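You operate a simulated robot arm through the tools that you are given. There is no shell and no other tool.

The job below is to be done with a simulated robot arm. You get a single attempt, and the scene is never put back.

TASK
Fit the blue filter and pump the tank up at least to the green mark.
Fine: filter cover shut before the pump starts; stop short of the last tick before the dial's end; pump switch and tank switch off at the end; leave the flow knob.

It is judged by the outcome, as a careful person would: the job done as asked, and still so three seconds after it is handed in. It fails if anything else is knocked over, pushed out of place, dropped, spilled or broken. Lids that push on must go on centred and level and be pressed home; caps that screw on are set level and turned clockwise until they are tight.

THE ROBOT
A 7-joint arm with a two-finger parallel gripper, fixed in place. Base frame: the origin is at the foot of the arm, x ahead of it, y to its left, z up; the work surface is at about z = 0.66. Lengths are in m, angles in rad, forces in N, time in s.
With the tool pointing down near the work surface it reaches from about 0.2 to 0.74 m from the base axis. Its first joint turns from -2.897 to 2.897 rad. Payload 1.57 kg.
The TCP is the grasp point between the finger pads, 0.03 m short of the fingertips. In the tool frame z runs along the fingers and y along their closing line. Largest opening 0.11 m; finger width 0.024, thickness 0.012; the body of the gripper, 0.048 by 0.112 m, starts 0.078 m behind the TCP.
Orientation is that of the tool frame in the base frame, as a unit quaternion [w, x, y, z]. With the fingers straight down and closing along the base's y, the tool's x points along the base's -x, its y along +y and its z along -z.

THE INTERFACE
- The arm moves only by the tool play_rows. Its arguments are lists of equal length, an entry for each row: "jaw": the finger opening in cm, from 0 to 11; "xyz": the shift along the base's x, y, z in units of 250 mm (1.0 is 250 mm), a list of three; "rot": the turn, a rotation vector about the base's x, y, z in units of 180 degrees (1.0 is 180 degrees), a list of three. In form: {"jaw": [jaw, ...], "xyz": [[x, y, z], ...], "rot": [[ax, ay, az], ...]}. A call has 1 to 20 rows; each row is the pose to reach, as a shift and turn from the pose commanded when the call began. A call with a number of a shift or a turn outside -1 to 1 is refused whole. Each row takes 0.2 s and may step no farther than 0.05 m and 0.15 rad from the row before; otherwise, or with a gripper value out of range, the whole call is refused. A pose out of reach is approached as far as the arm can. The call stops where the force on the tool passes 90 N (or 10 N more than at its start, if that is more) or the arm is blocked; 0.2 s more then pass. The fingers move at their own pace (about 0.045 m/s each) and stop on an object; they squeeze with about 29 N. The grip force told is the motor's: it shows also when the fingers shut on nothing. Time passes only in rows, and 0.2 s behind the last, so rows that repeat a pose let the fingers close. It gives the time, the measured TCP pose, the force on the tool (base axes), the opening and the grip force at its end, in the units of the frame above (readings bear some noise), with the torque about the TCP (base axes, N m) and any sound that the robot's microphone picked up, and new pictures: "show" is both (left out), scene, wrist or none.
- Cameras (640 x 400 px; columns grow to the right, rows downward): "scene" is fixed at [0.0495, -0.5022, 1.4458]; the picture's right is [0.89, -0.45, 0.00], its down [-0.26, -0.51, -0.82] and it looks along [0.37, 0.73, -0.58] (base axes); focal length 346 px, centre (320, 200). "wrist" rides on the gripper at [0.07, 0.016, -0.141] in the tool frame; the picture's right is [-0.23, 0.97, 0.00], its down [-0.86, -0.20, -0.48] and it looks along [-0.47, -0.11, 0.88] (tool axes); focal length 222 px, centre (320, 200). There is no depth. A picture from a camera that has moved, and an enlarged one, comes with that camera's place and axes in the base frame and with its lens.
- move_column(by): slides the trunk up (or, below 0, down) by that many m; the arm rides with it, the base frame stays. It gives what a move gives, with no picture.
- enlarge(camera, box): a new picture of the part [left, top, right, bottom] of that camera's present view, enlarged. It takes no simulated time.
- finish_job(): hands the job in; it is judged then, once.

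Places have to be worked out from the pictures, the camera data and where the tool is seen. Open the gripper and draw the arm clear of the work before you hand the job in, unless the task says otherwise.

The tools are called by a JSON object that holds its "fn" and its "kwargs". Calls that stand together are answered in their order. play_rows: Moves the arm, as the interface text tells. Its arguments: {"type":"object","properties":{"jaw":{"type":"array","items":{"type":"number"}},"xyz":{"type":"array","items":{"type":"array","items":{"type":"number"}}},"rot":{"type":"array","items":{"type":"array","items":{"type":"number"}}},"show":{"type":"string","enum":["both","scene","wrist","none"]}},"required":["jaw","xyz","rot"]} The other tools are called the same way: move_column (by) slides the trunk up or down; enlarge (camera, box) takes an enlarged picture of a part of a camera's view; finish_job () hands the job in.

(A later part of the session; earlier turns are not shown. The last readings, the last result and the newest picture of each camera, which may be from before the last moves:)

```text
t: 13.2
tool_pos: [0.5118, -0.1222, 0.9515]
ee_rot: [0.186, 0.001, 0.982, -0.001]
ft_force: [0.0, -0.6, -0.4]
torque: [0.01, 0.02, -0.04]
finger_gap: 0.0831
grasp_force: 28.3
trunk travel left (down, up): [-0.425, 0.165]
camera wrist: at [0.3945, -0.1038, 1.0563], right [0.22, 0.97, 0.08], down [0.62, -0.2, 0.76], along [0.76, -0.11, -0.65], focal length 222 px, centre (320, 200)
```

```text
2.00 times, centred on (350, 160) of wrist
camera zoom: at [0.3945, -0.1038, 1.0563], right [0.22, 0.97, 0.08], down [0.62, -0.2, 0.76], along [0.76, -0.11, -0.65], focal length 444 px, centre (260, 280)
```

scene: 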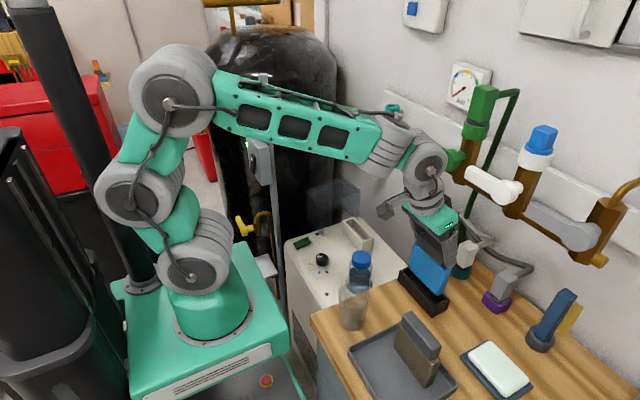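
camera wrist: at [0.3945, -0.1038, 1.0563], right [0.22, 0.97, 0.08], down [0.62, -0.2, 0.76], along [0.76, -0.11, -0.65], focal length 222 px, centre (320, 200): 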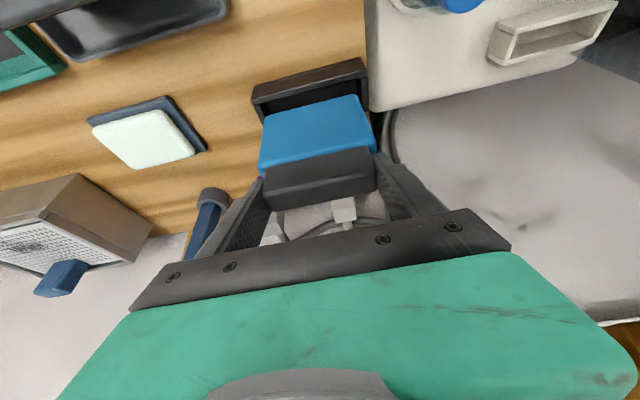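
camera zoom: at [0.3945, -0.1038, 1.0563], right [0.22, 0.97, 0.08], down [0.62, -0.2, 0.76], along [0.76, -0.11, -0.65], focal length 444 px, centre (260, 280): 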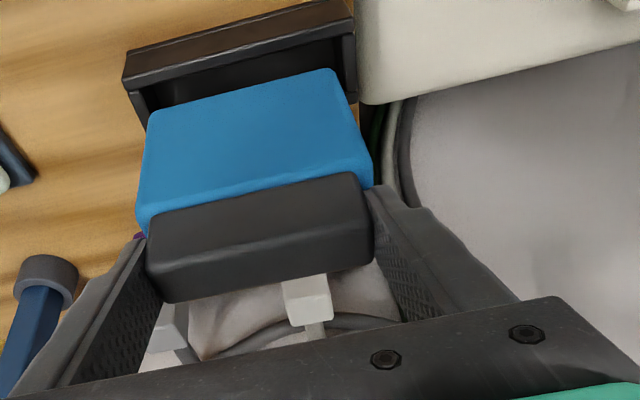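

Filter is clear and steady; its bottom is about 0.107 below the TCP. Re-triangulated, the slot rim is at z≈0.723, centre about (0.555, 0.220). I carry the filter along +y at this height to y≈0.12 and look.

{"fn": "play_rows", "kwargs": {"jaw": [6, 6, 6, 6, 6, 6], "xyz": [[0, 0.16, 0], [0, 0.32, 0], [0, 0.48, 0], [0, 0.64, 0], [0, 0.8, 0], [0, 0.96, 0]], "rot": [[0, 0, 0], [0, 0, 0], [0, 0, 0], [0, 0, 0], [0, 0, 0], [0, 0, 0]]}}

{"fn": "enlarge", "kwargs": {"camera": "scene", "box": [290, 150, 450, 270]}}

{"fn": "enlarge", "kwargs": {"camera": "wrist", "box": [240, 40, 540, 240]}}

```text
t: 14.6
tool_pos: [0.5142, 0.118, 0.9488]
ee_rot: [0.187, 0.001, 0.982, -0.002]
ft_force: [0.2, -0.9, -0.1]
torque: [-0.01, -0.02, 0.01]
finger_gap: 0.0828
grasp_force: 28.4
trunk travel left (down, up): [-0.425, 0.165]
camera wrist: at [0.3953, 0.136, 1.0552], right [0.21, 0.97, 0.08], down [0.62, -0.2, 0.76], along [0.76, -0.11, -0.65], focal length 222 px, centre (320, 200)
```

scene: 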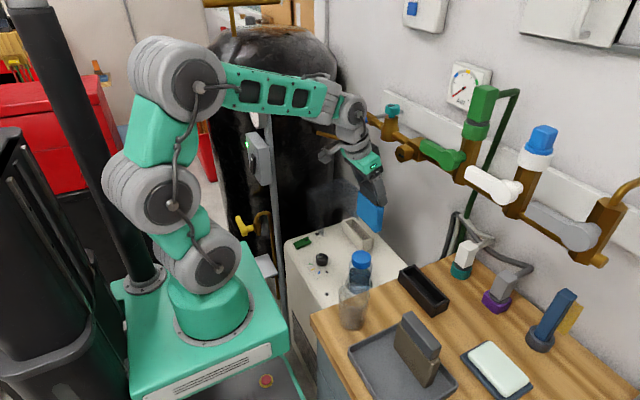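
wrist: 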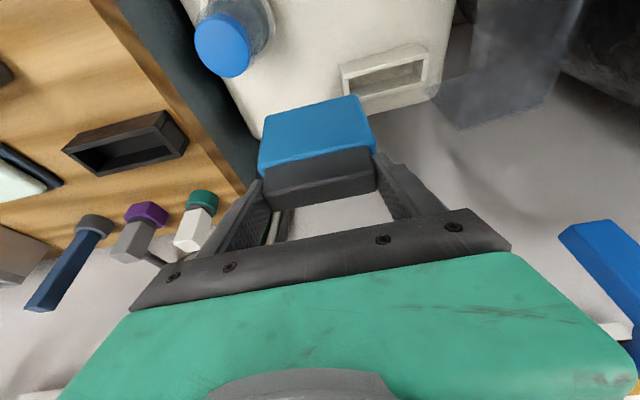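

```text
3.33 times, centred on (370, 210) of scene
camera zoom: at [0.0495, -0.5022, 1.4458], right [0.89, -0.45, 0.0], down [-0.26, -0.51, -0.82], along [0.37, 0.73, -0.58], focal length 1152 px, centre (153, 167)
```

zoom: 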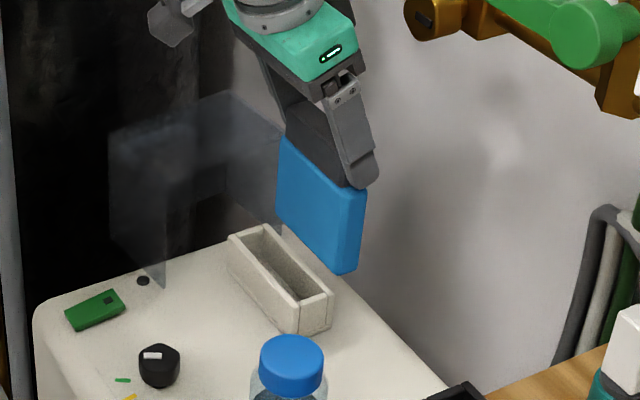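

```text
2.00 times, centred on (390, 140) of wrist
camera zoom: at [0.3953, 0.136, 1.0552], right [0.21, 0.97, 0.08], down [0.62, -0.2, 0.76], along [0.76, -0.11, -0.65], focal length 444 px, centre (180, 320)
```

zoom: 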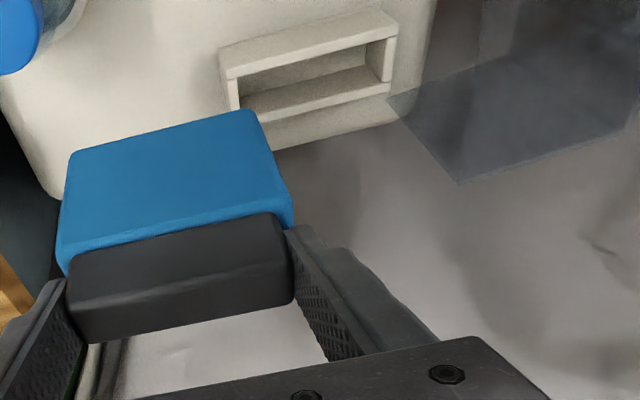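

{"fn": "enlarge", "kwargs": {"camera": "wrist", "box": [320, 30, 460, 130]}}

{"fn": "enlarge", "kwargs": {"camera": "scene", "box": [335, 170, 405, 255]}}

```text
4.00 times, centred on (390, 80) of wrist
camera zoom: at [0.3953, 0.136, 1.0552], right [0.21, 0.97, 0.08], down [0.62, -0.2, 0.76], along [0.76, -0.11, -0.65], focal length 888 px, centre (40, 680)
```

zoom: 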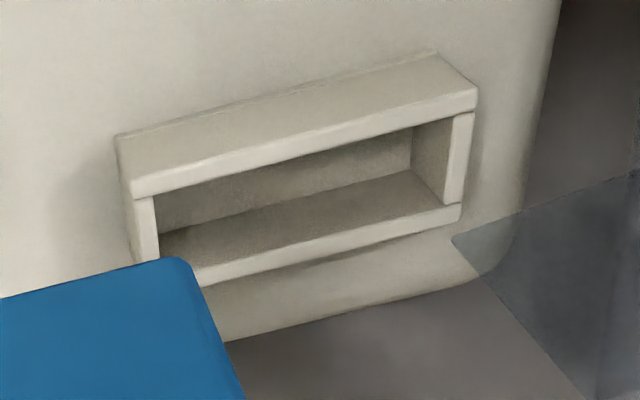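

```text
4.71 times, centred on (370, 212) of scene
camera zoom: at [0.0495, -0.5022, 1.4458], right [0.89, -0.45, 0.0], down [-0.26, -0.51, -0.82], along [0.37, 0.73, -0.58], focal length 1627 px, centre (85, 141)
```

zoom: 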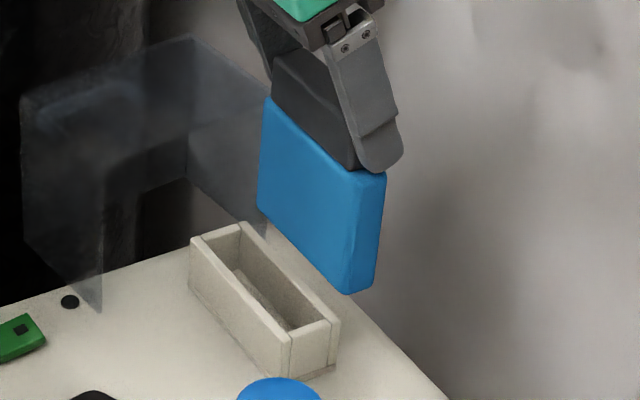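

The slot's inner opening is about x 0.536–0.569, y 0.176–0.280 (axis-aligned), and the filter is about 22×91 mm with its bottom at ≈TCP−0.115. I move the filter above the slot centre (TCP≈0.551, 0.228) and lower to a hover of ~2 cm above the rim.

{"fn": "play_rows", "kwargs": {"jaw": [6, 6, 6, 6, 6, 6], "xyz": [[0.05, 0.15, 0], [0.1, 0.3, 0], [0.148, 0.439, 0], [0.148, 0.439, -0.12], [0.148, 0.439, -0.24], [0.148, 0.439, -0.34]], "rot": [[0, 0, 0], [0, 0, 0], [0, 0, 0], [0, 0, 0], [0, 0, 0], [0, 0, 0]]}}

{"fn": "enlarge", "kwargs": {"camera": "scene", "box": [320, 160, 410, 260]}}

{"fn": "enlarge", "kwargs": {"camera": "wrist", "box": [220, 40, 460, 220]}}

```text
t: 16.0
tool_pos: [0.5489, 0.2275, 0.8645]
ee_rot: [0.187, 0.002, 0.982, -0.003]
ft_force: [-0.2, -0.2, -0.6]
torque: [-0.01, -0.01, -0.05]
finger_gap: 0.0831
grasp_force: 29.5
trunk travel left (down, up): [-0.425, 0.165]
camera wrist: at [0.4321, 0.2457, 0.9705], right [0.21, 0.97, 0.08], down [0.62, -0.2, 0.76], along [0.76, -0.11, -0.64], focal length 222 px, centre (320, 200)
```

scene: 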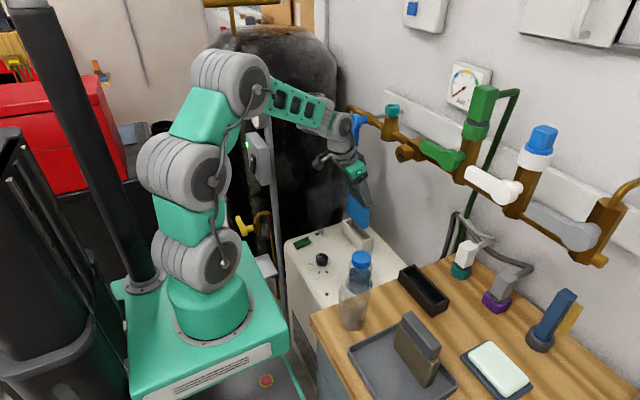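
wrist: 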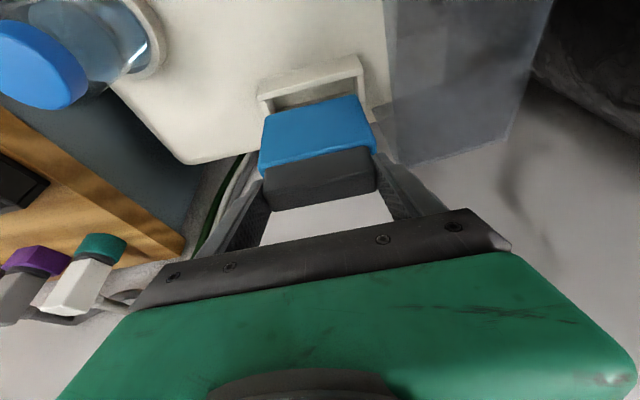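

```text
4.00 times, centred on (365, 210) of scene
camera zoom: at [0.0495, -0.5022, 1.4458], right [0.89, -0.45, 0.0], down [-0.26, -0.51, -0.82], along [0.37, 0.73, -0.58], focal length 1383 px, centre (140, 160)
```

zoom: 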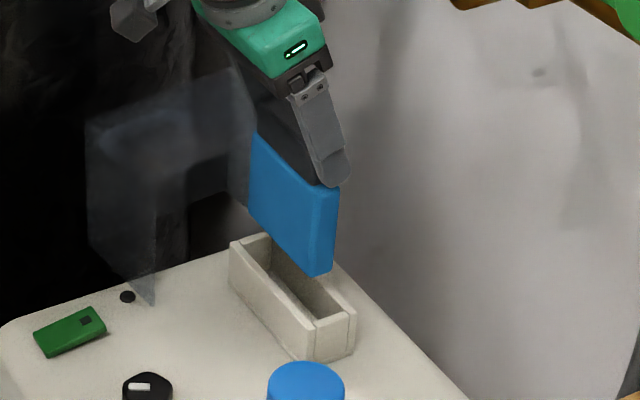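

```text
2.22 times, centred on (340, 130) of wrist
camera zoom: at [0.4321, 0.2457, 0.9705], right [0.21, 0.97, 0.08], down [0.62, -0.2, 0.76], along [0.76, -0.11, -0.64], focal length 494 px, centre (276, 356)
```

zoom: 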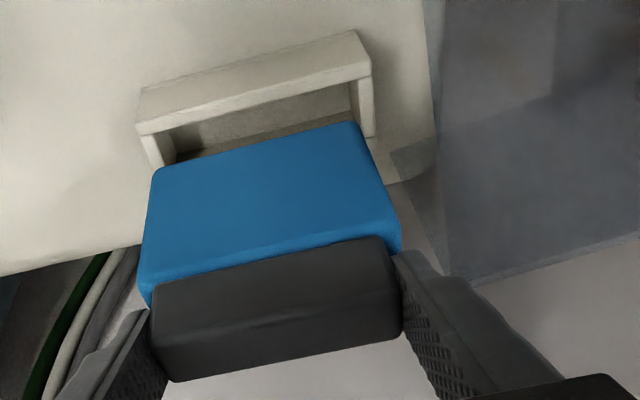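

Filter sits ~4 mm too near the −x wall; I nudge +4 mm in x, +2 mm in y, a slight yaw of +0.01 rad, then lower until the bottom just enters the rim.

{"fn": "play_rows", "kwargs": {"jaw": [6, 6, 6, 6, 6, 6], "xyz": [[0.016, 0.008, 0], [0.016, 0.008, -0.03], [0.016, 0.008, -0.06], [0.016, 0.008, -0.09], [0.016, 0.008, -0.12], [0.016, 0.008, -0.15]], "rot": [[0, 0, 0.004], [0, 0, 0.004], [0, 0, 0.004], [0, 0, 0.004], [0, 0, 0.004], [0, 0, 0.004]]}}

{"fn": "enlarge", "kwargs": {"camera": "scene", "box": [320, 160, 410, 260]}}

{"fn": "enlarge", "kwargs": {"camera": "wrist", "box": [240, 60, 420, 200]}}

```text
t: 17.4
tool_pos: [0.5521, 0.2303, 0.828]
ee_rot: [0.187, -0.005, 0.982, -0.001]
ft_force: [-0.9, -1.1, 0.4]
torque: [-0.02, -0.02, 0.03]
finger_gap: 0.0829
grasp_force: 29.6
trunk travel left (down, up): [-0.425, 0.165]
camera wrist: at [0.4356, 0.2469, 0.9337], right [0.2, 0.98, 0.08], down [0.62, -0.19, 0.76], along [0.76, -0.1, -0.64], focal length 222 px, centre (320, 200)
```

scene: 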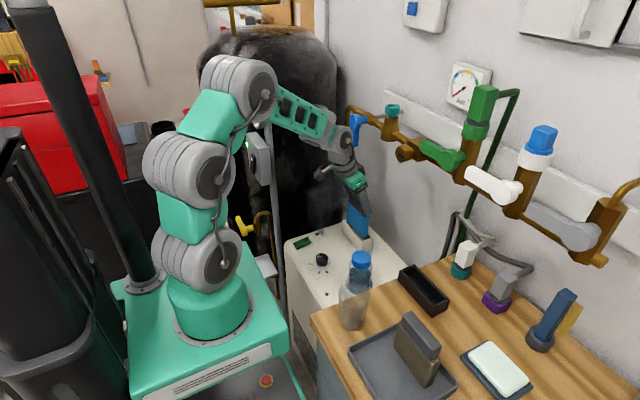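
wrist: 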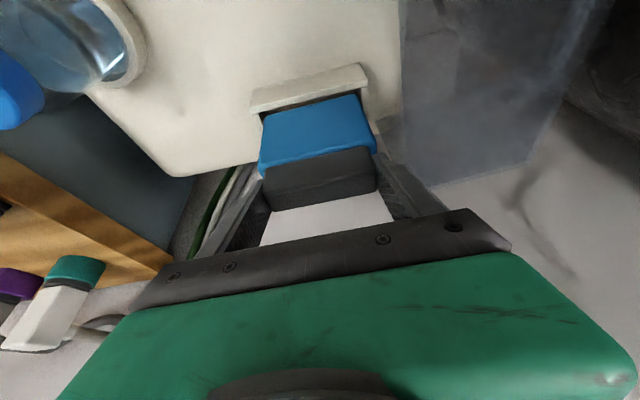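

```text
4.00 times, centred on (365, 210) of scene
camera zoom: at [0.0495, -0.5022, 1.4458], right [0.89, -0.45, 0.0], down [-0.26, -0.51, -0.82], along [0.37, 0.73, -0.58], focal length 1383 px, centre (140, 160)
```

zoom: 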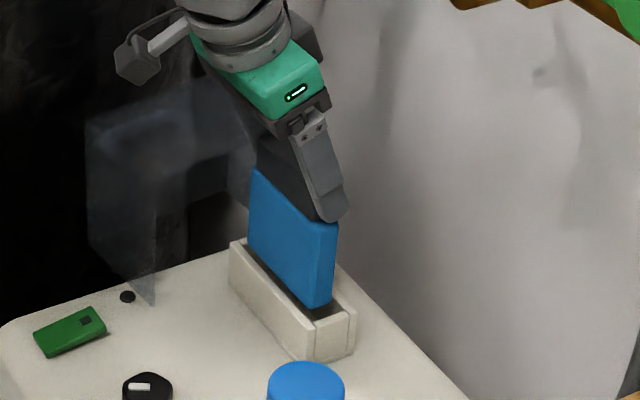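

```text
2.86 times, centred on (330, 130) of wrist
camera zoom: at [0.4356, 0.2469, 0.9337], right [0.2, 0.98, 0.08], down [0.62, -0.19, 0.76], along [0.76, -0.1, -0.64], focal length 635 px, centre (291, 400)
```

zoom: 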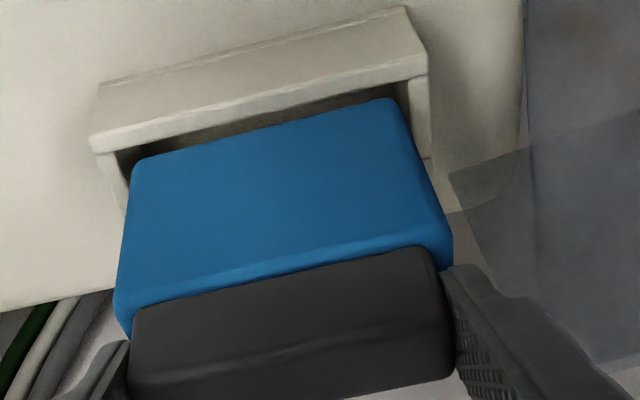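

Bottom edge is right at the mouth, centred with visible gaps around. I continue down 2 cm slowly and watch the force.

{"fn": "play_rows", "kwargs": {"jaw": [6, 6, 6, 6, 6], "xyz": [[0, 0, -0.016], [0, 0, -0.032], [0, 0, -0.048], [0, 0, -0.064], [0, 0, -0.08]], "rot": [[0, 0, 0], [0, 0, 0], [0, 0, 0], [0, 0, 0], [0, 0, 0]]}}

{"fn": "enlarge", "kwargs": {"camera": "scene", "box": [320, 160, 410, 260]}}

{"fn": "enlarge", "kwargs": {"camera": "wrist", "box": [240, 60, 420, 200]}}

```text
t: 18.6
tool_pos: [0.5527, 0.2317, 0.8082]
ee_rot: [0.187, -0.005, 0.982, 0.0]
ft_force: [1.4, -0.7, -0.7]
torque: [0.02, -0.15, -0.07]
finger_gap: 0.0828
grasp_force: 29.2
trunk travel left (down, up): [-0.425, 0.165]
camera wrist: at [0.4356, 0.2468, 0.9139], right [0.2, 0.98, 0.08], down [0.62, -0.19, 0.76], along [0.76, -0.1, -0.64], focal length 222 px, centre (320, 200)
```

scene: 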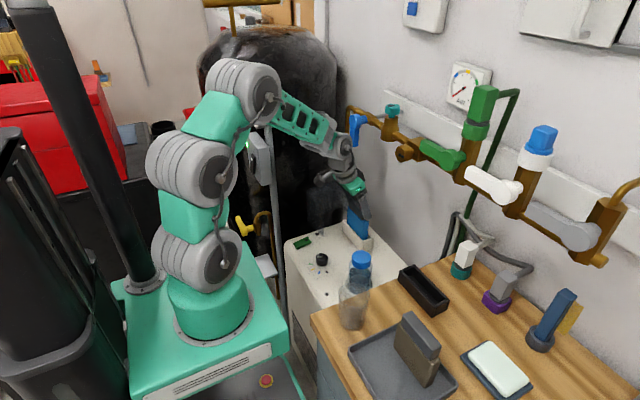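
wrist: 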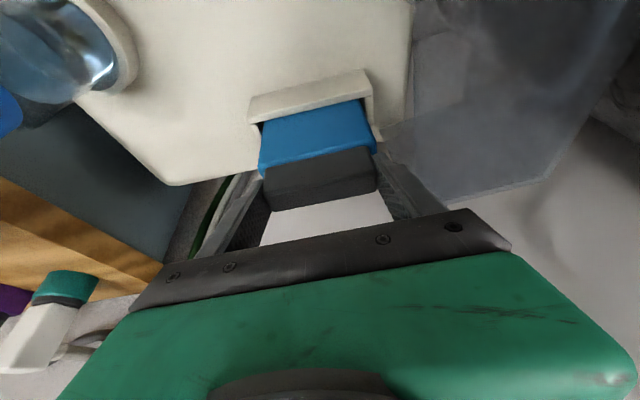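

```text
4.00 times, centred on (365, 210) of scene
camera zoom: at [0.0495, -0.5022, 1.4458], right [0.89, -0.45, 0.0], down [-0.26, -0.51, -0.82], along [0.37, 0.73, -0.58], focal length 1383 px, centre (140, 160)
```

zoom: 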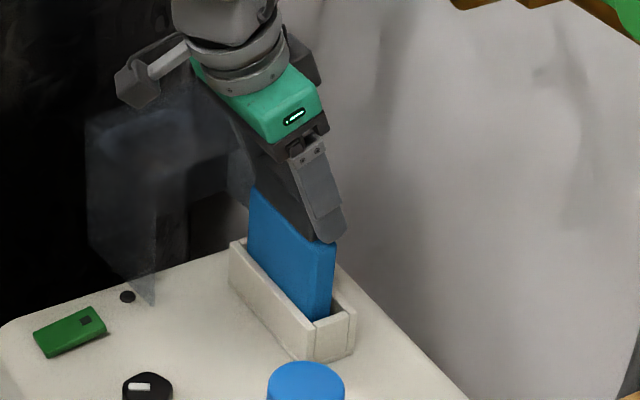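

```text
2.86 times, centred on (330, 130) of wrist
camera zoom: at [0.4356, 0.2468, 0.9139], right [0.2, 0.98, 0.08], down [0.62, -0.19, 0.76], along [0.76, -0.1, -0.64], focal length 635 px, centre (291, 400)
```

zoom: 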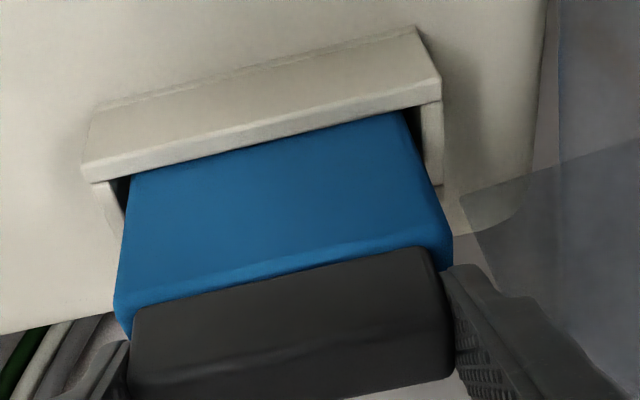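

It has entered the slot, with the −x face lightly near the wall; I nudge +2.5 mm in x and keep lowering another 2 cm.

{"fn": "play_rows", "kwargs": {"jaw": [6, 6, 6, 6, 6, 6], "xyz": [[0.01, 0, 0], [0.01, 0, -0.016], [0.01, 0, -0.032], [0.01, 0, -0.048], [0.01, 0, -0.064], [0.01, 0, -0.08]], "rot": [[0, 0, 0], [0, 0, 0], [0, 0, 0], [0, 0, 0], [0, 0, 0], [0, 0, 0]]}}

{"fn": "enlarge", "kwargs": {"camera": "scene", "box": [320, 160, 410, 260]}}

{"fn": "enlarge", "kwargs": {"camera": "wrist", "box": [240, 60, 420, 200]}}

```text
t: 20.0
tool_pos: [0.5549, 0.2303, 0.7888]
ee_rot: [0.188, -0.005, 0.982, -0.001]
ft_force: [0.5, -1.2, -0.8]
torque: [-0.01, 0.02, 0.0]
finger_gap: 0.0827
grasp_force: 29.3
trunk travel left (down, up): [-0.425, 0.165]
camera wrist: at [0.4384, 0.2468, 0.894], right [0.2, 0.98, 0.08], down [0.62, -0.19, 0.76], along [0.76, -0.1, -0.64], focal length 222 px, centre (320, 200)
```

scene: 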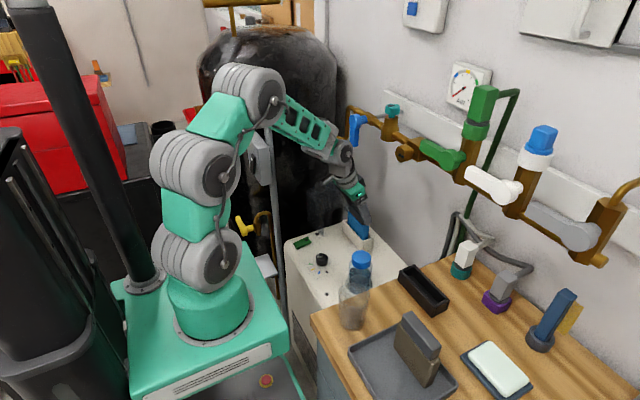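
wrist: 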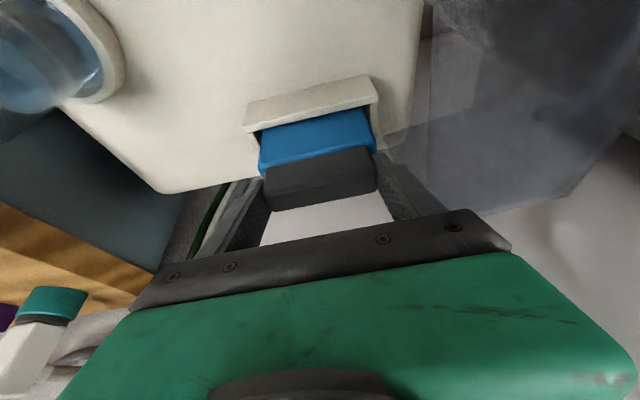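

```text
4.00 times, centred on (365, 210) of scene
camera zoom: at [0.0495, -0.5022, 1.4458], right [0.89, -0.45, 0.0], down [-0.26, -0.51, -0.82], along [0.37, 0.73, -0.58], focal length 1383 px, centre (140, 160)
```

zoom: 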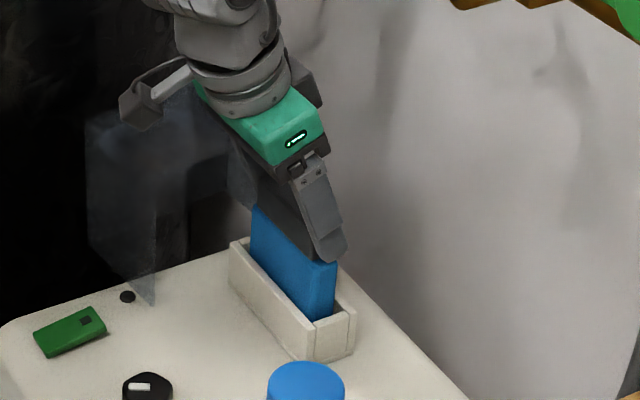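

```text
2.86 times, centred on (330, 130) of wrist
camera zoom: at [0.4384, 0.2468, 0.894], right [0.2, 0.98, 0.08], down [0.62, -0.19, 0.76], along [0.76, -0.1, -0.64], focal length 635 px, centre (291, 400)
```

zoom: 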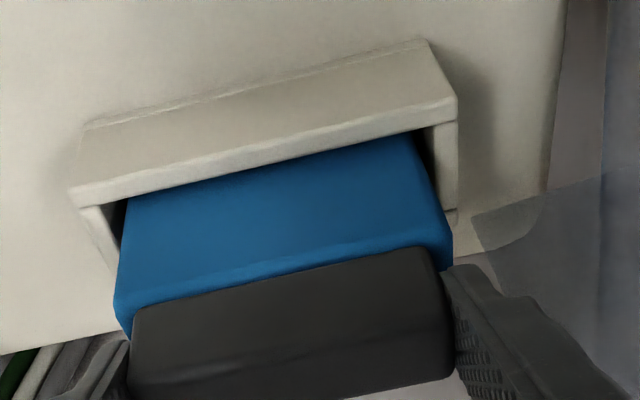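

No contact yet; another 1.6 cm down in small steps.

{"fn": "play_rows", "kwargs": {"jaw": [6, 6, 6, 6], "xyz": [[0, 0, -0.016], [0, 0, -0.032], [0, 0, -0.048], [0, 0, -0.064]], "rot": [[0, 0, 0], [0, 0, 0], [0, 0, 0], [0, 0, 0]]}}

{"fn": "enlarge", "kwargs": {"camera": "scene", "box": [320, 160, 410, 260]}}

{"fn": "enlarge", "kwargs": {"camera": "wrist", "box": [240, 60, 420, 200]}}

```text
t: 21.0
tool_pos: [0.5572, 0.2306, 0.7828]
ee_rot: [0.197, -0.003, 0.98, 0.004]
ft_force: [-10.7, -8.8, 67.7]
torque: [-1.52, 0.72, -0.16]
finger_gap: 0.0829
grasp_force: 28.2
trunk travel left (down, up): [-0.425, 0.165]
camera wrist: at [0.4384, 0.2465, 0.8867], right [0.2, 0.97, 0.09], down [0.61, -0.2, 0.77], along [0.77, -0.1, -0.63], focal length 222 px, centre (320, 200)
```

scene: 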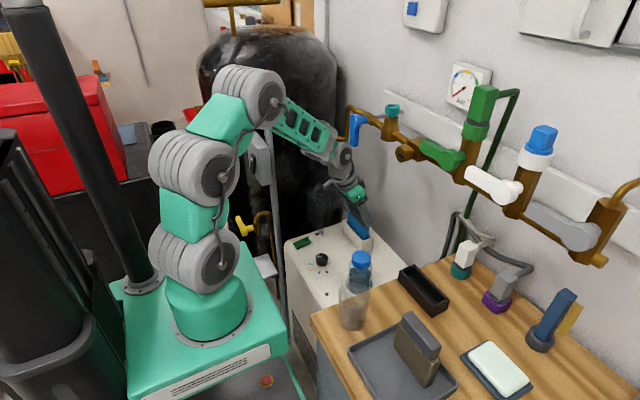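
wrist: 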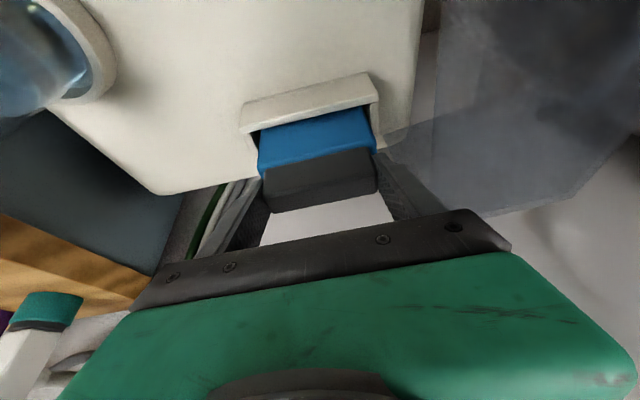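

```text
4.00 times, centred on (365, 210) of scene
camera zoom: at [0.0495, -0.5022, 1.4458], right [0.89, -0.45, 0.0], down [-0.26, -0.51, -0.82], along [0.37, 0.73, -0.58], focal length 1383 px, centre (140, 160)
```

zoom: 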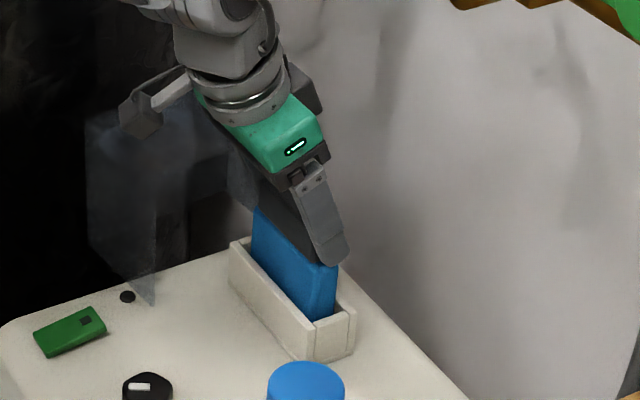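

```text
2.86 times, centred on (330, 130) of wrist
camera zoom: at [0.4384, 0.2465, 0.8867], right [0.2, 0.97, 0.09], down [0.61, -0.2, 0.77], along [0.77, -0.1, -0.63], focal length 635 px, centre (291, 400)
```

zoom: 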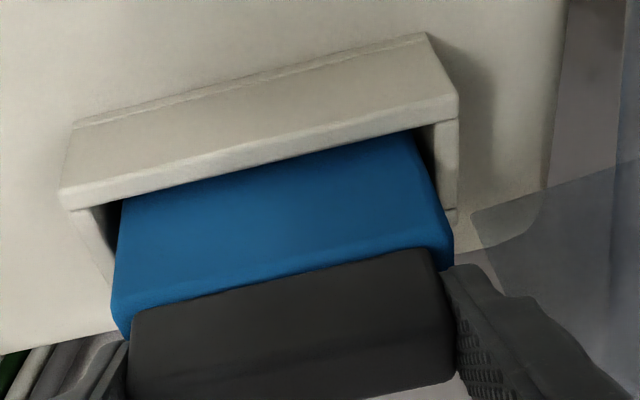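

Contact with 68 N upward: the filter's bottom has reached the slot floor (bottom ≈0.67, about 45–50 mm in). I ease the command up ~10 mm to relax the push, then check.

{"fn": "play_rows", "kwargs": {"jaw": [6, 6, 6], "xyz": [[0, 0, 0.016], [0, 0, 0.03], [0, 0, 0.038]], "rot": [[0, 0, 0], [0, 0, 0], [0, 0, 0]], "show": "none"}}

```text
t: 21.8
tool_pos: [0.5562, 0.2313, 0.7834]
ee_rot: [0.189, -0.005, 0.982, 0.001]
ft_force: [9.8, 0.8, 25.6]
torque: [0.11, -1.19, -0.02]
finger_gap: 0.083
grasp_force: 28.5
trunk travel left (down, up): [-0.425, 0.165]
```

{"fn": "play_rows", "kwargs": {"jaw": [6, 6, 6], "xyz": [[0.004, 0, 0.006], [0.004, 0, 0.006], [0.004, 0, 0.006]], "rot": [[0, 0, 0], [0, 0, 0], [0, 0, 0]], "show": "none"}}

```text
t: 22.6
tool_pos: [0.5554, 0.2306, 0.7826]
ee_rot: [0.188, -0.005, 0.982, 0.0]
ft_force: [4.3, 4.0, 20.7]
torque: [0.81, -0.63, -0.03]
finger_gap: 0.0831
grasp_force: 28.9
trunk travel left (down, up): [-0.425, 0.165]
```

Small residual push only; I open slightly (to 9.3 cm, staying clear of the open hood at y≈0.30) to release.

{"fn": "play_rows", "kwargs": {"jaw": [9.3, 9.3, 9.3, 9.3], "xyz": [[0, 0, 0], [0, 0, 0], [0, 0, 0], [0, 0, 0]], "rot": [[0, 0, 0], [0, 0, 0], [0, 0, 0], [0, 0, 0]]}}

{"fn": "enlarge", "kwargs": {"camera": "scene", "box": [320, 160, 410, 260]}}

{"fn": "enlarge", "kwargs": {"camera": "wrist", "box": [240, 60, 420, 200]}}

```text
t: 23.6
tool_pos: [0.5548, 0.231, 0.7832]
ee_rot: [0.188, -0.003, 0.982, -0.002]
ft_force: [-0.6, -1.9, 21.0]
torque: [0.24, 0.04, 0.02]
finger_gap: 0.0868
grasp_force: 0.1
trunk travel left (down, up): [-0.425, 0.165]
camera wrist: at [0.4382, 0.2461, 0.889], right [0.2, 0.98, 0.08], down [0.62, -0.19, 0.76], along [0.76, -0.1, -0.64], focal length 222 px, centre (320, 200)
```

scene: 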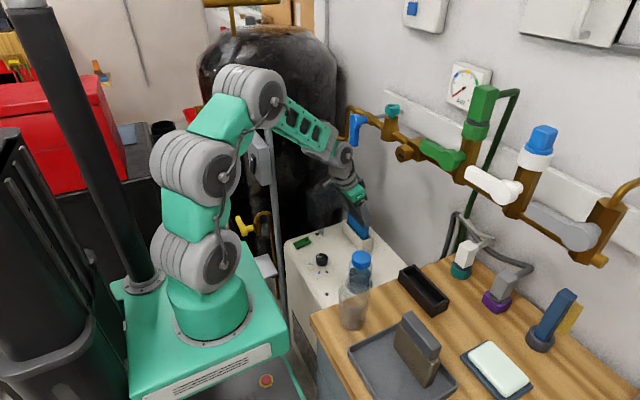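
wrist: 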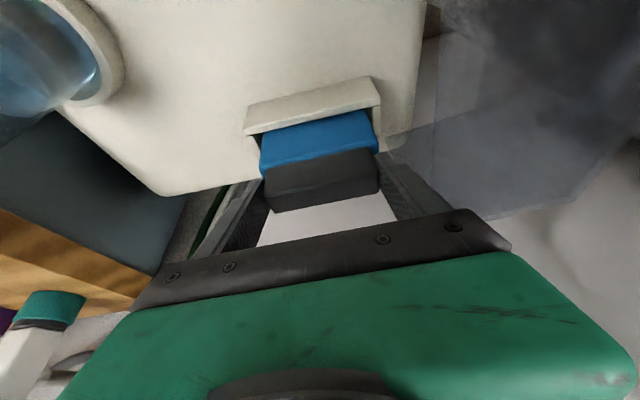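

```text
4.00 times, centred on (365, 210) of scene
camera zoom: at [0.0495, -0.5022, 1.4458], right [0.89, -0.45, 0.0], down [-0.26, -0.51, -0.82], along [0.37, 0.73, -0.58], focal length 1383 px, centre (140, 160)
```

zoom: 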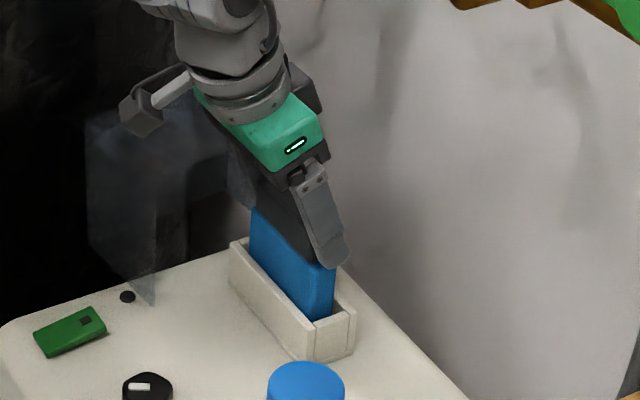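

```text
2.86 times, centred on (330, 130) of wrist
camera zoom: at [0.4382, 0.2461, 0.889], right [0.2, 0.98, 0.08], down [0.62, -0.19, 0.76], along [0.76, -0.1, -0.64], focal length 635 px, centre (291, 400)
```

zoom: 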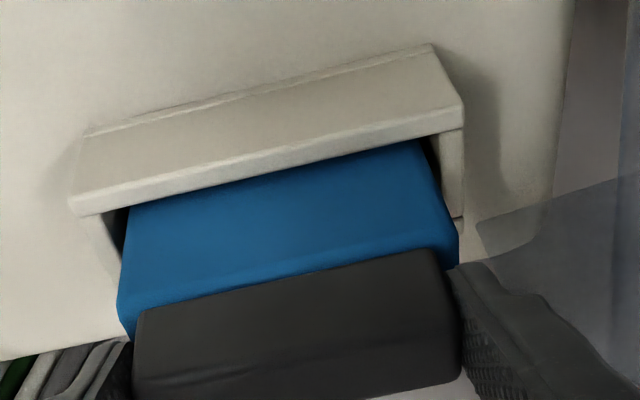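

Fingers are off the handle but the tips rest on the filter's shoulders (21 N). I raise a few millimetres, letting them finish opening, then lift straight up.

{"fn": "play_rows", "kwargs": {"jaw": [9.3, 9.3, 9.3, 9.3], "xyz": [[0, 0, 0.008], [0, 0, 0.016], [0, 0, 0.02], [0, 0, 0.02]], "rot": [[0, 0, 0], [0, 0, 0], [0, 0, 0], [0, 0, 0]]}}

{"fn": "enlarge", "kwargs": {"camera": "wrist", "box": [240, 60, 420, 200]}}

```text
t: 24.6
tool_pos: [0.5561, 0.2295, 0.7868]
ee_rot: [0.186, -0.005, 0.982, -0.001]
ft_force: [0.6, -0.2, 0.2]
torque: [-0.01, -0.01, 0.02]
finger_gap: 0.0932
grasp_force: 0.0
trunk travel left (down, up): [-0.425, 0.165]
camera wrist: at [0.4389, 0.2466, 0.8932], right [0.2, 0.98, 0.08], down [0.62, -0.19, 0.76], along [0.76, -0.1, -0.65], focal length 222 px, centre (320, 200)
```

scene: 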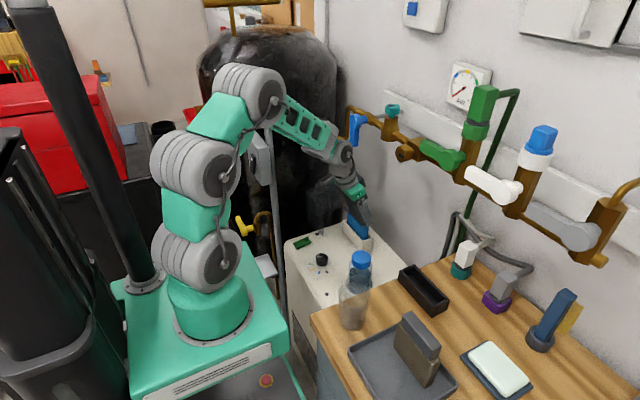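
wrist: 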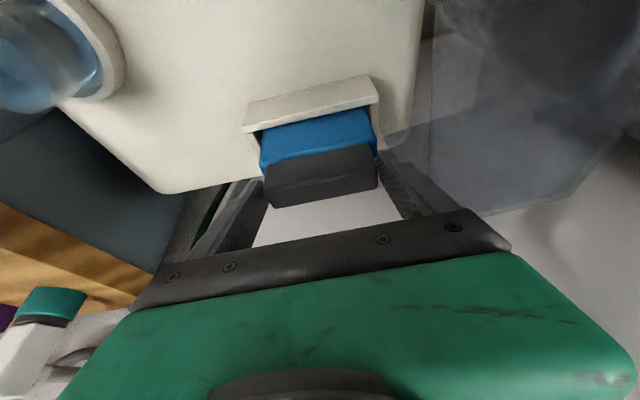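

```text
2.86 times, centred on (330, 130) of wrist
camera zoom: at [0.4389, 0.2466, 0.8932], right [0.2, 0.98, 0.08], down [0.62, -0.19, 0.76], along [0.76, -0.1, -0.65], focal length 635 px, centre (291, 400)
```

zoom: 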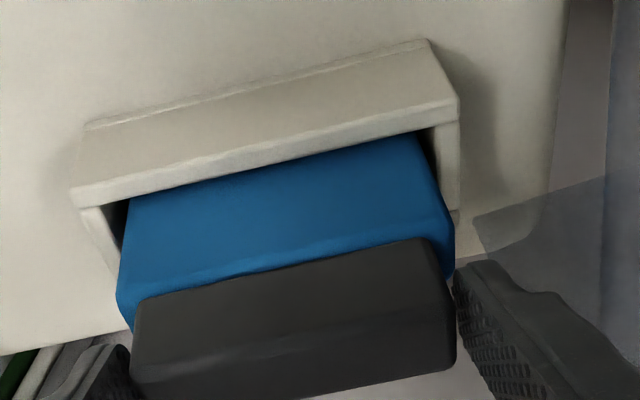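

Released cleanly; filter stands in the slot. I lift straight up and then back toward −y to view filter and hood.

{"fn": "play_rows", "kwargs": {"jaw": [9.3, 9.3, 9.3, 9.3, 9.3, 9.3], "xyz": [[0, 0, 0.1], [0, 0, 0.2], [0, 0, 0.36], [-0.1, -0.15, 0.46], [-0.18, -0.3, 0.5], [-0.2, -0.4, 0.5]], "rot": [[0, 0, 0], [0, 0, 0], [0, 0, 0], [0, 0, 0], [0, 0, 0], [0, 0, 0]]}}

{"fn": "enlarge", "kwargs": {"camera": "scene", "box": [280, 160, 410, 270]}}

{"fn": "enlarge", "kwargs": {"camera": "wrist", "box": [300, 20, 600, 220]}}

```text
refused: row 4 steps farther than a row can; nothing moved
```

```text
3.64 times, centred on (345, 215) of scene
camera zoom: at [0.0495, -0.5022, 1.4458], right [0.89, -0.45, 0.0], down [-0.26, -0.51, -0.82], along [0.37, 0.73, -0.58], focal length 1257 px, centre (229, 146)
```

zoom: 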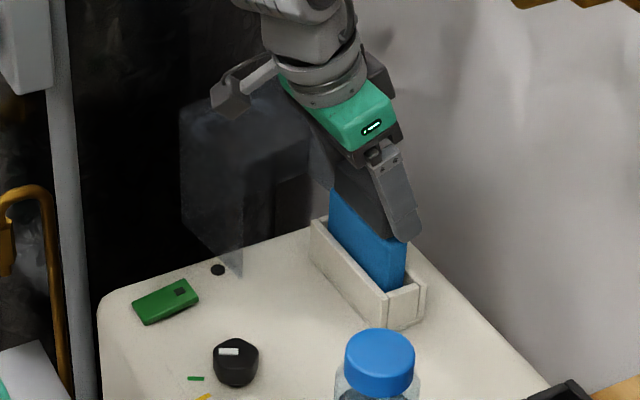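

```text
2.00 times, centred on (450, 120) of wrist
camera zoom: at [0.4389, 0.2466, 0.8932], right [0.2, 0.98, 0.08], down [0.62, -0.19, 0.76], along [0.76, -0.1, -0.65], focal length 444 px, centre (60, 360)
```

zoom: 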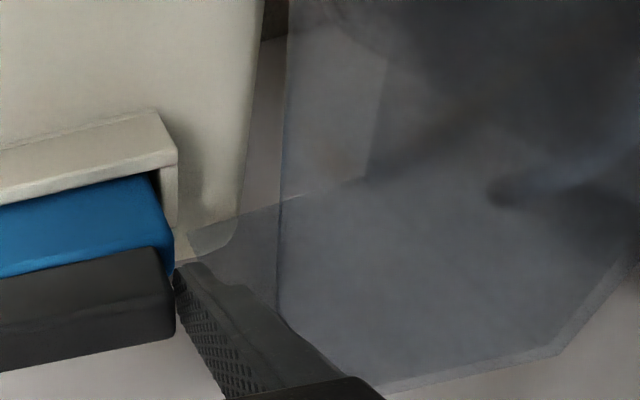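

A row step was too large; I repeat with smaller steps.

{"fn": "play_rows", "kwargs": {"jaw": [9.3, 9.3, 9.3, 9.3, 9.3, 9.3, 9.3, 9.3], "xyz": [[0, 0, 0.08], [0, 0, 0.16], [0, 0, 0.26], [0, 0, 0.38], [-0.06, -0.1, 0.44], [-0.12, -0.22, 0.48], [-0.17, -0.34, 0.5], [-0.2, -0.44, 0.5]], "rot": [[0, 0, 0], [0, 0, 0], [0, 0, 0], [0, 0, 0], [0, 0, 0], [0, 0, 0], [0, 0, 0], [0, 0, 0]]}}

{"fn": "enlarge", "kwargs": {"camera": "scene", "box": [280, 160, 410, 270]}}

{"fn": "enlarge", "kwargs": {"camera": "wrist", "box": [300, 20, 600, 220]}}

```text
t: 26.4
tool_pos: [0.5054, 0.121, 0.913]
ee_rot: [0.187, -0.005, 0.982, -0.001]
ft_force: [-1.5, -0.2, 0.6]
torque: [0.01, 0.01, 0.01]
finger_gap: 0.0934
grasp_force: 0.0
trunk travel left (down, up): [-0.425, 0.165]
camera wrist: at [0.3887, 0.1369, 1.0189], right [0.2, 0.98, 0.08], down [0.62, -0.19, 0.76], along [0.76, -0.1, -0.65], focal length 222 px, centre (320, 200)
```

scene: 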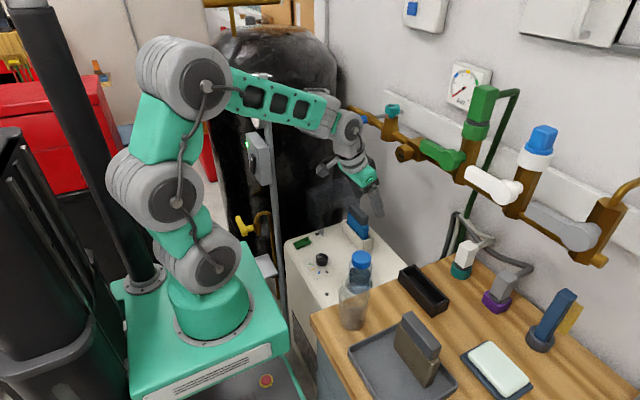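
wrist: 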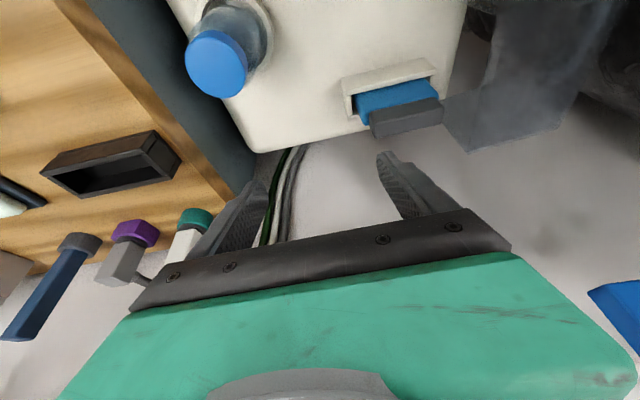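

```text
3.64 times, centred on (345, 215) of scene
camera zoom: at [0.0495, -0.5022, 1.4458], right [0.89, -0.45, 0.0], down [-0.26, -0.51, -0.82], along [0.37, 0.73, -0.58], focal length 1257 px, centre (229, 146)
```

zoom: 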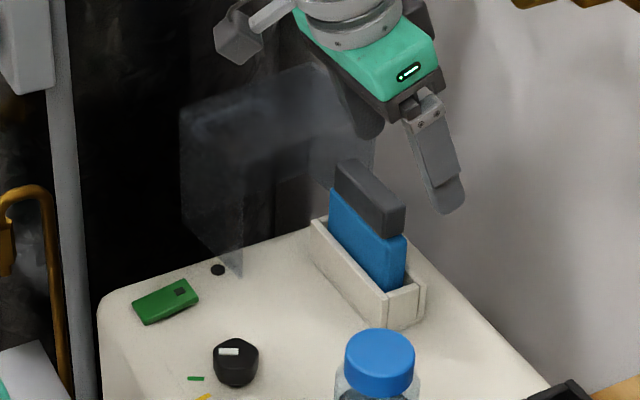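

```text
2.00 times, centred on (450, 120) of wrist
camera zoom: at [0.3887, 0.1369, 1.0189], right [0.2, 0.98, 0.08], down [0.62, -0.19, 0.76], along [0.76, -0.1, -0.65], focal length 444 px, centre (60, 360)
```

zoom: 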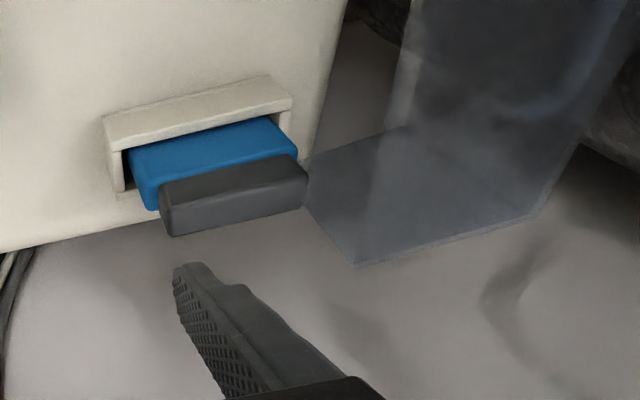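

The filter stands level in its slot. The hood is open 90° (about x 0.45–0.60, y 0.29–0.38, z 0.69–0.83, hinge line near y 0.286, z 0.69), with a handle apparently on its tank side. I return the tool to vertical, clear above, to look at the handle from the tank side next.

{"fn": "play_rows", "kwargs": {"jaw": [9.3, 9.3, 9.3, 9.3, 9.3], "xyz": [[-0.05, 0.03, 0.12], [-0.1, 0.06, 0.24], [-0.15, 0.09, 0.36], [-0.2, 0.12, 0.48], [-0.26, 0.156, 0.588]], "rot": [[0, 0.024, 0], [0, 0.048, -0.001], [0, 0.072, -0.002], [0, 0.096, -0.003], [0.0007, 0.1197, -0.0032]]}}

{"fn": "enlarge", "kwargs": {"camera": "wrist", "box": [240, 20, 560, 220]}}

```text
t: 27.6
tool_pos: [0.4404, 0.1603, 1.0582]
ee_rot: [-0.001, 0.0, 1.0, 0.001]
ft_force: [0.7, 1.0, 0.0]
torque: [0.03, 0.0, 0.0]
finger_gap: 0.0932
grasp_force: 0.1
trunk travel left (down, up): [-0.425, 0.165]
camera wrist: at [0.3714, 0.177, 1.2003], right [0.23, 0.97, 0.0], down [0.86, -0.2, 0.48], along [0.46, -0.11, -0.88], focal length 222 px, centre (320, 200)
```

scene: 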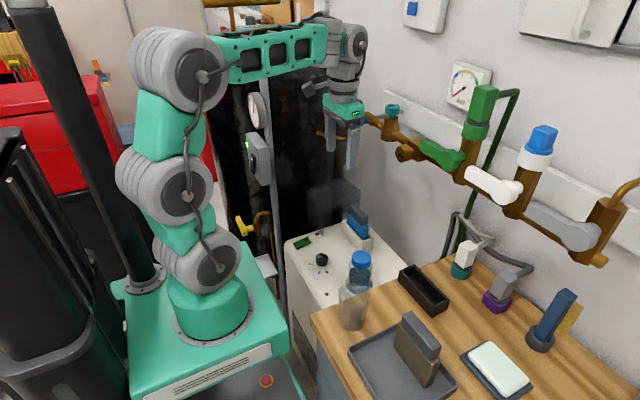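
wrist: 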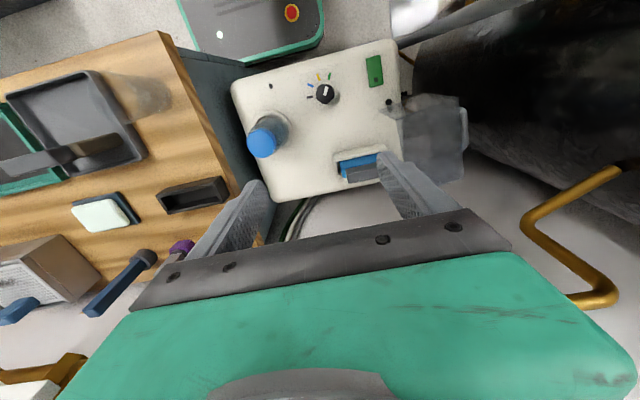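

```text
2.00 times, centred on (400, 120) of wrist
camera zoom: at [0.3714, 0.177, 1.2003], right [0.23, 0.97, 0.0], down [0.86, -0.2, 0.48], along [0.46, -0.11, -0.88], focal length 444 px, centre (160, 360)
```

zoom: 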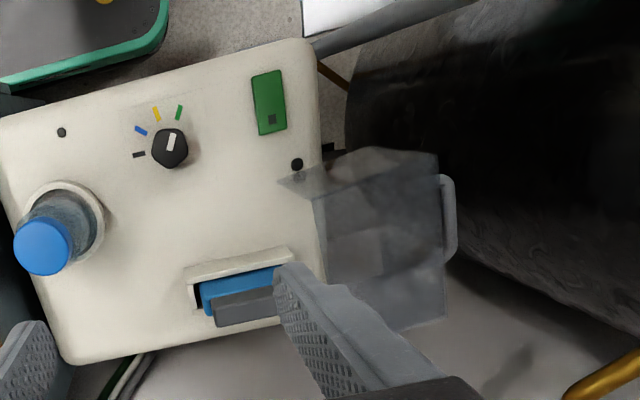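

{"fn": "play_rows", "kwargs": {"jaw": [9, 9, 9, 9, 9, 9, 9, 9, 9, 9, 9], "xyz": [[0, 0.05, 0], [0, 0.1, 0], [0, 0.15, 0], [0, 0.2, 0], [0, 0.25, 0], [0, 0.3, 0], [0, 0.35, 0], [0, 0.4, 0], [0, 0.45, -0.02], [0, 0.5, -0.04], [0, 0.56, -0.06]], "rot": [[0, 0, -0.0455], [0, 0, -0.091], [0, 0, -0.1364], [0, 0, -0.1818], [0, 0, -0.2273], [0, 0, -0.2727], [0, 0, -0.3182], [0, 0, -0.3636], [0, 0, -0.4091], [0, 0, -0.4545], [0, 0, -0.5]]}}

{"fn": "enlarge", "kwargs": {"camera": "wrist", "box": [200, 20, 480, 220]}}

```text
t: 30.0
tool_pos: [0.4398, 0.2991, 1.0457]
ee_rot: [0.001, 0.708, 0.706, 0.0]
ft_force: [0.4, -0.7, 0.5]
torque: [-0.02, -0.06, 0.0]
finger_gap: 0.09
grasp_force: 0.1
trunk travel left (down, up): [-0.425, 0.165]
camera wrist: at [0.4571, 0.3699, 1.1865], right [0.97, -0.23, 0.0], down [-0.2, -0.85, 0.48], along [-0.11, -0.47, -0.88], focal length 222 px, centre (320, 200)
```

scene: 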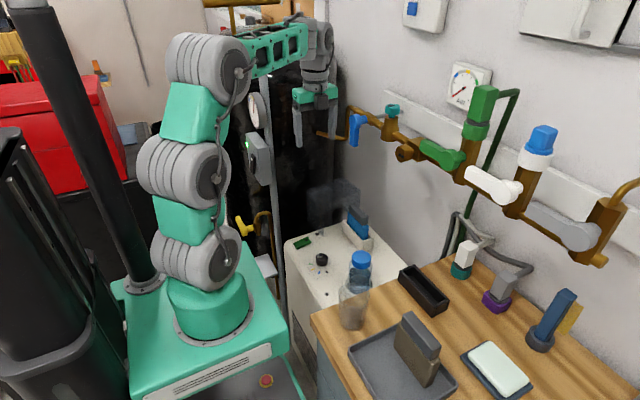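
wrist: 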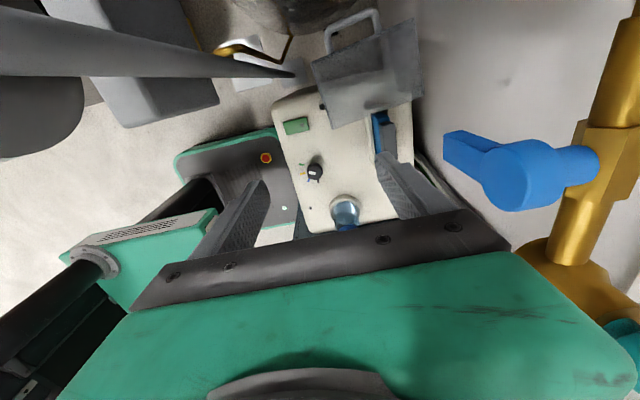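

```text
2.00 times, centred on (340, 120) of wrist
camera zoom: at [0.4571, 0.3699, 1.1865], right [0.97, -0.23, 0.0], down [-0.2, -0.85, 0.48], along [-0.11, -0.47, -0.88], focal length 444 px, centre (280, 360)
```

zoom: 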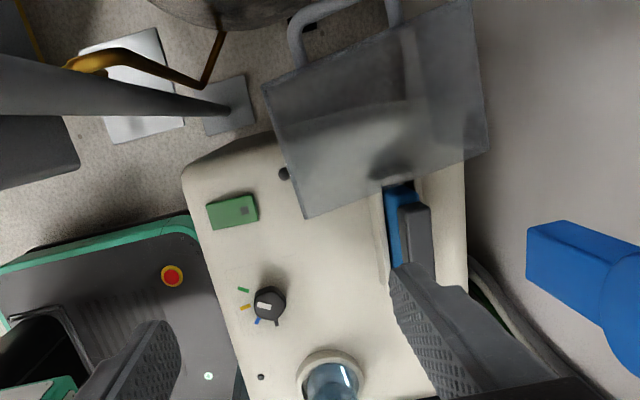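

{"fn": "enlarge", "kwargs": {"camera": "wrist", "box": [300, 0, 440, 140]}}

{"fn": "enlarge", "kwargs": {"camera": "scene", "box": [295, 170, 385, 250]}}

```text
2.86 times, centred on (370, 70) of wrist
camera zoom: at [0.4571, 0.3699, 1.1865], right [0.97, -0.23, 0.0], down [-0.2, -0.85, 0.48], along [-0.11, -0.47, -0.88], focal length 635 px, centre (177, 571)
```

zoom: 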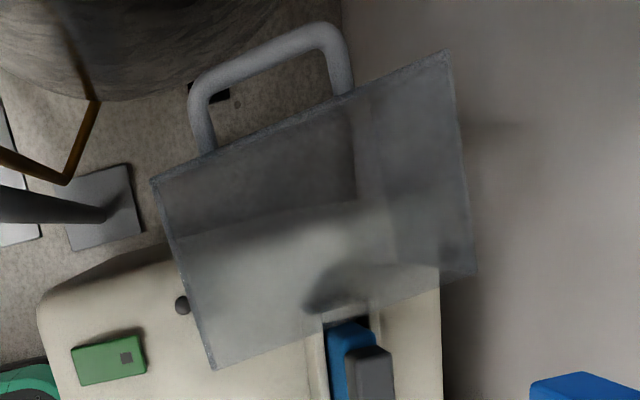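

```text
5.00 times, centred on (340, 210) of scene
camera zoom: at [0.0495, -0.5022, 1.4458], right [0.89, -0.45, 0.0], down [-0.26, -0.51, -0.82], along [0.37, 0.73, -0.58], focal length 1729 px, centre (220, 150)
```

zoom: 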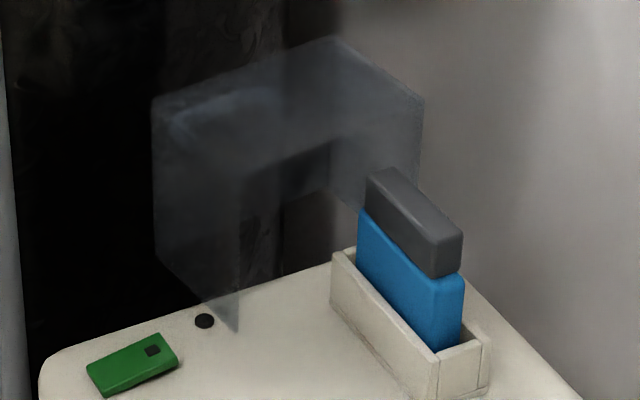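

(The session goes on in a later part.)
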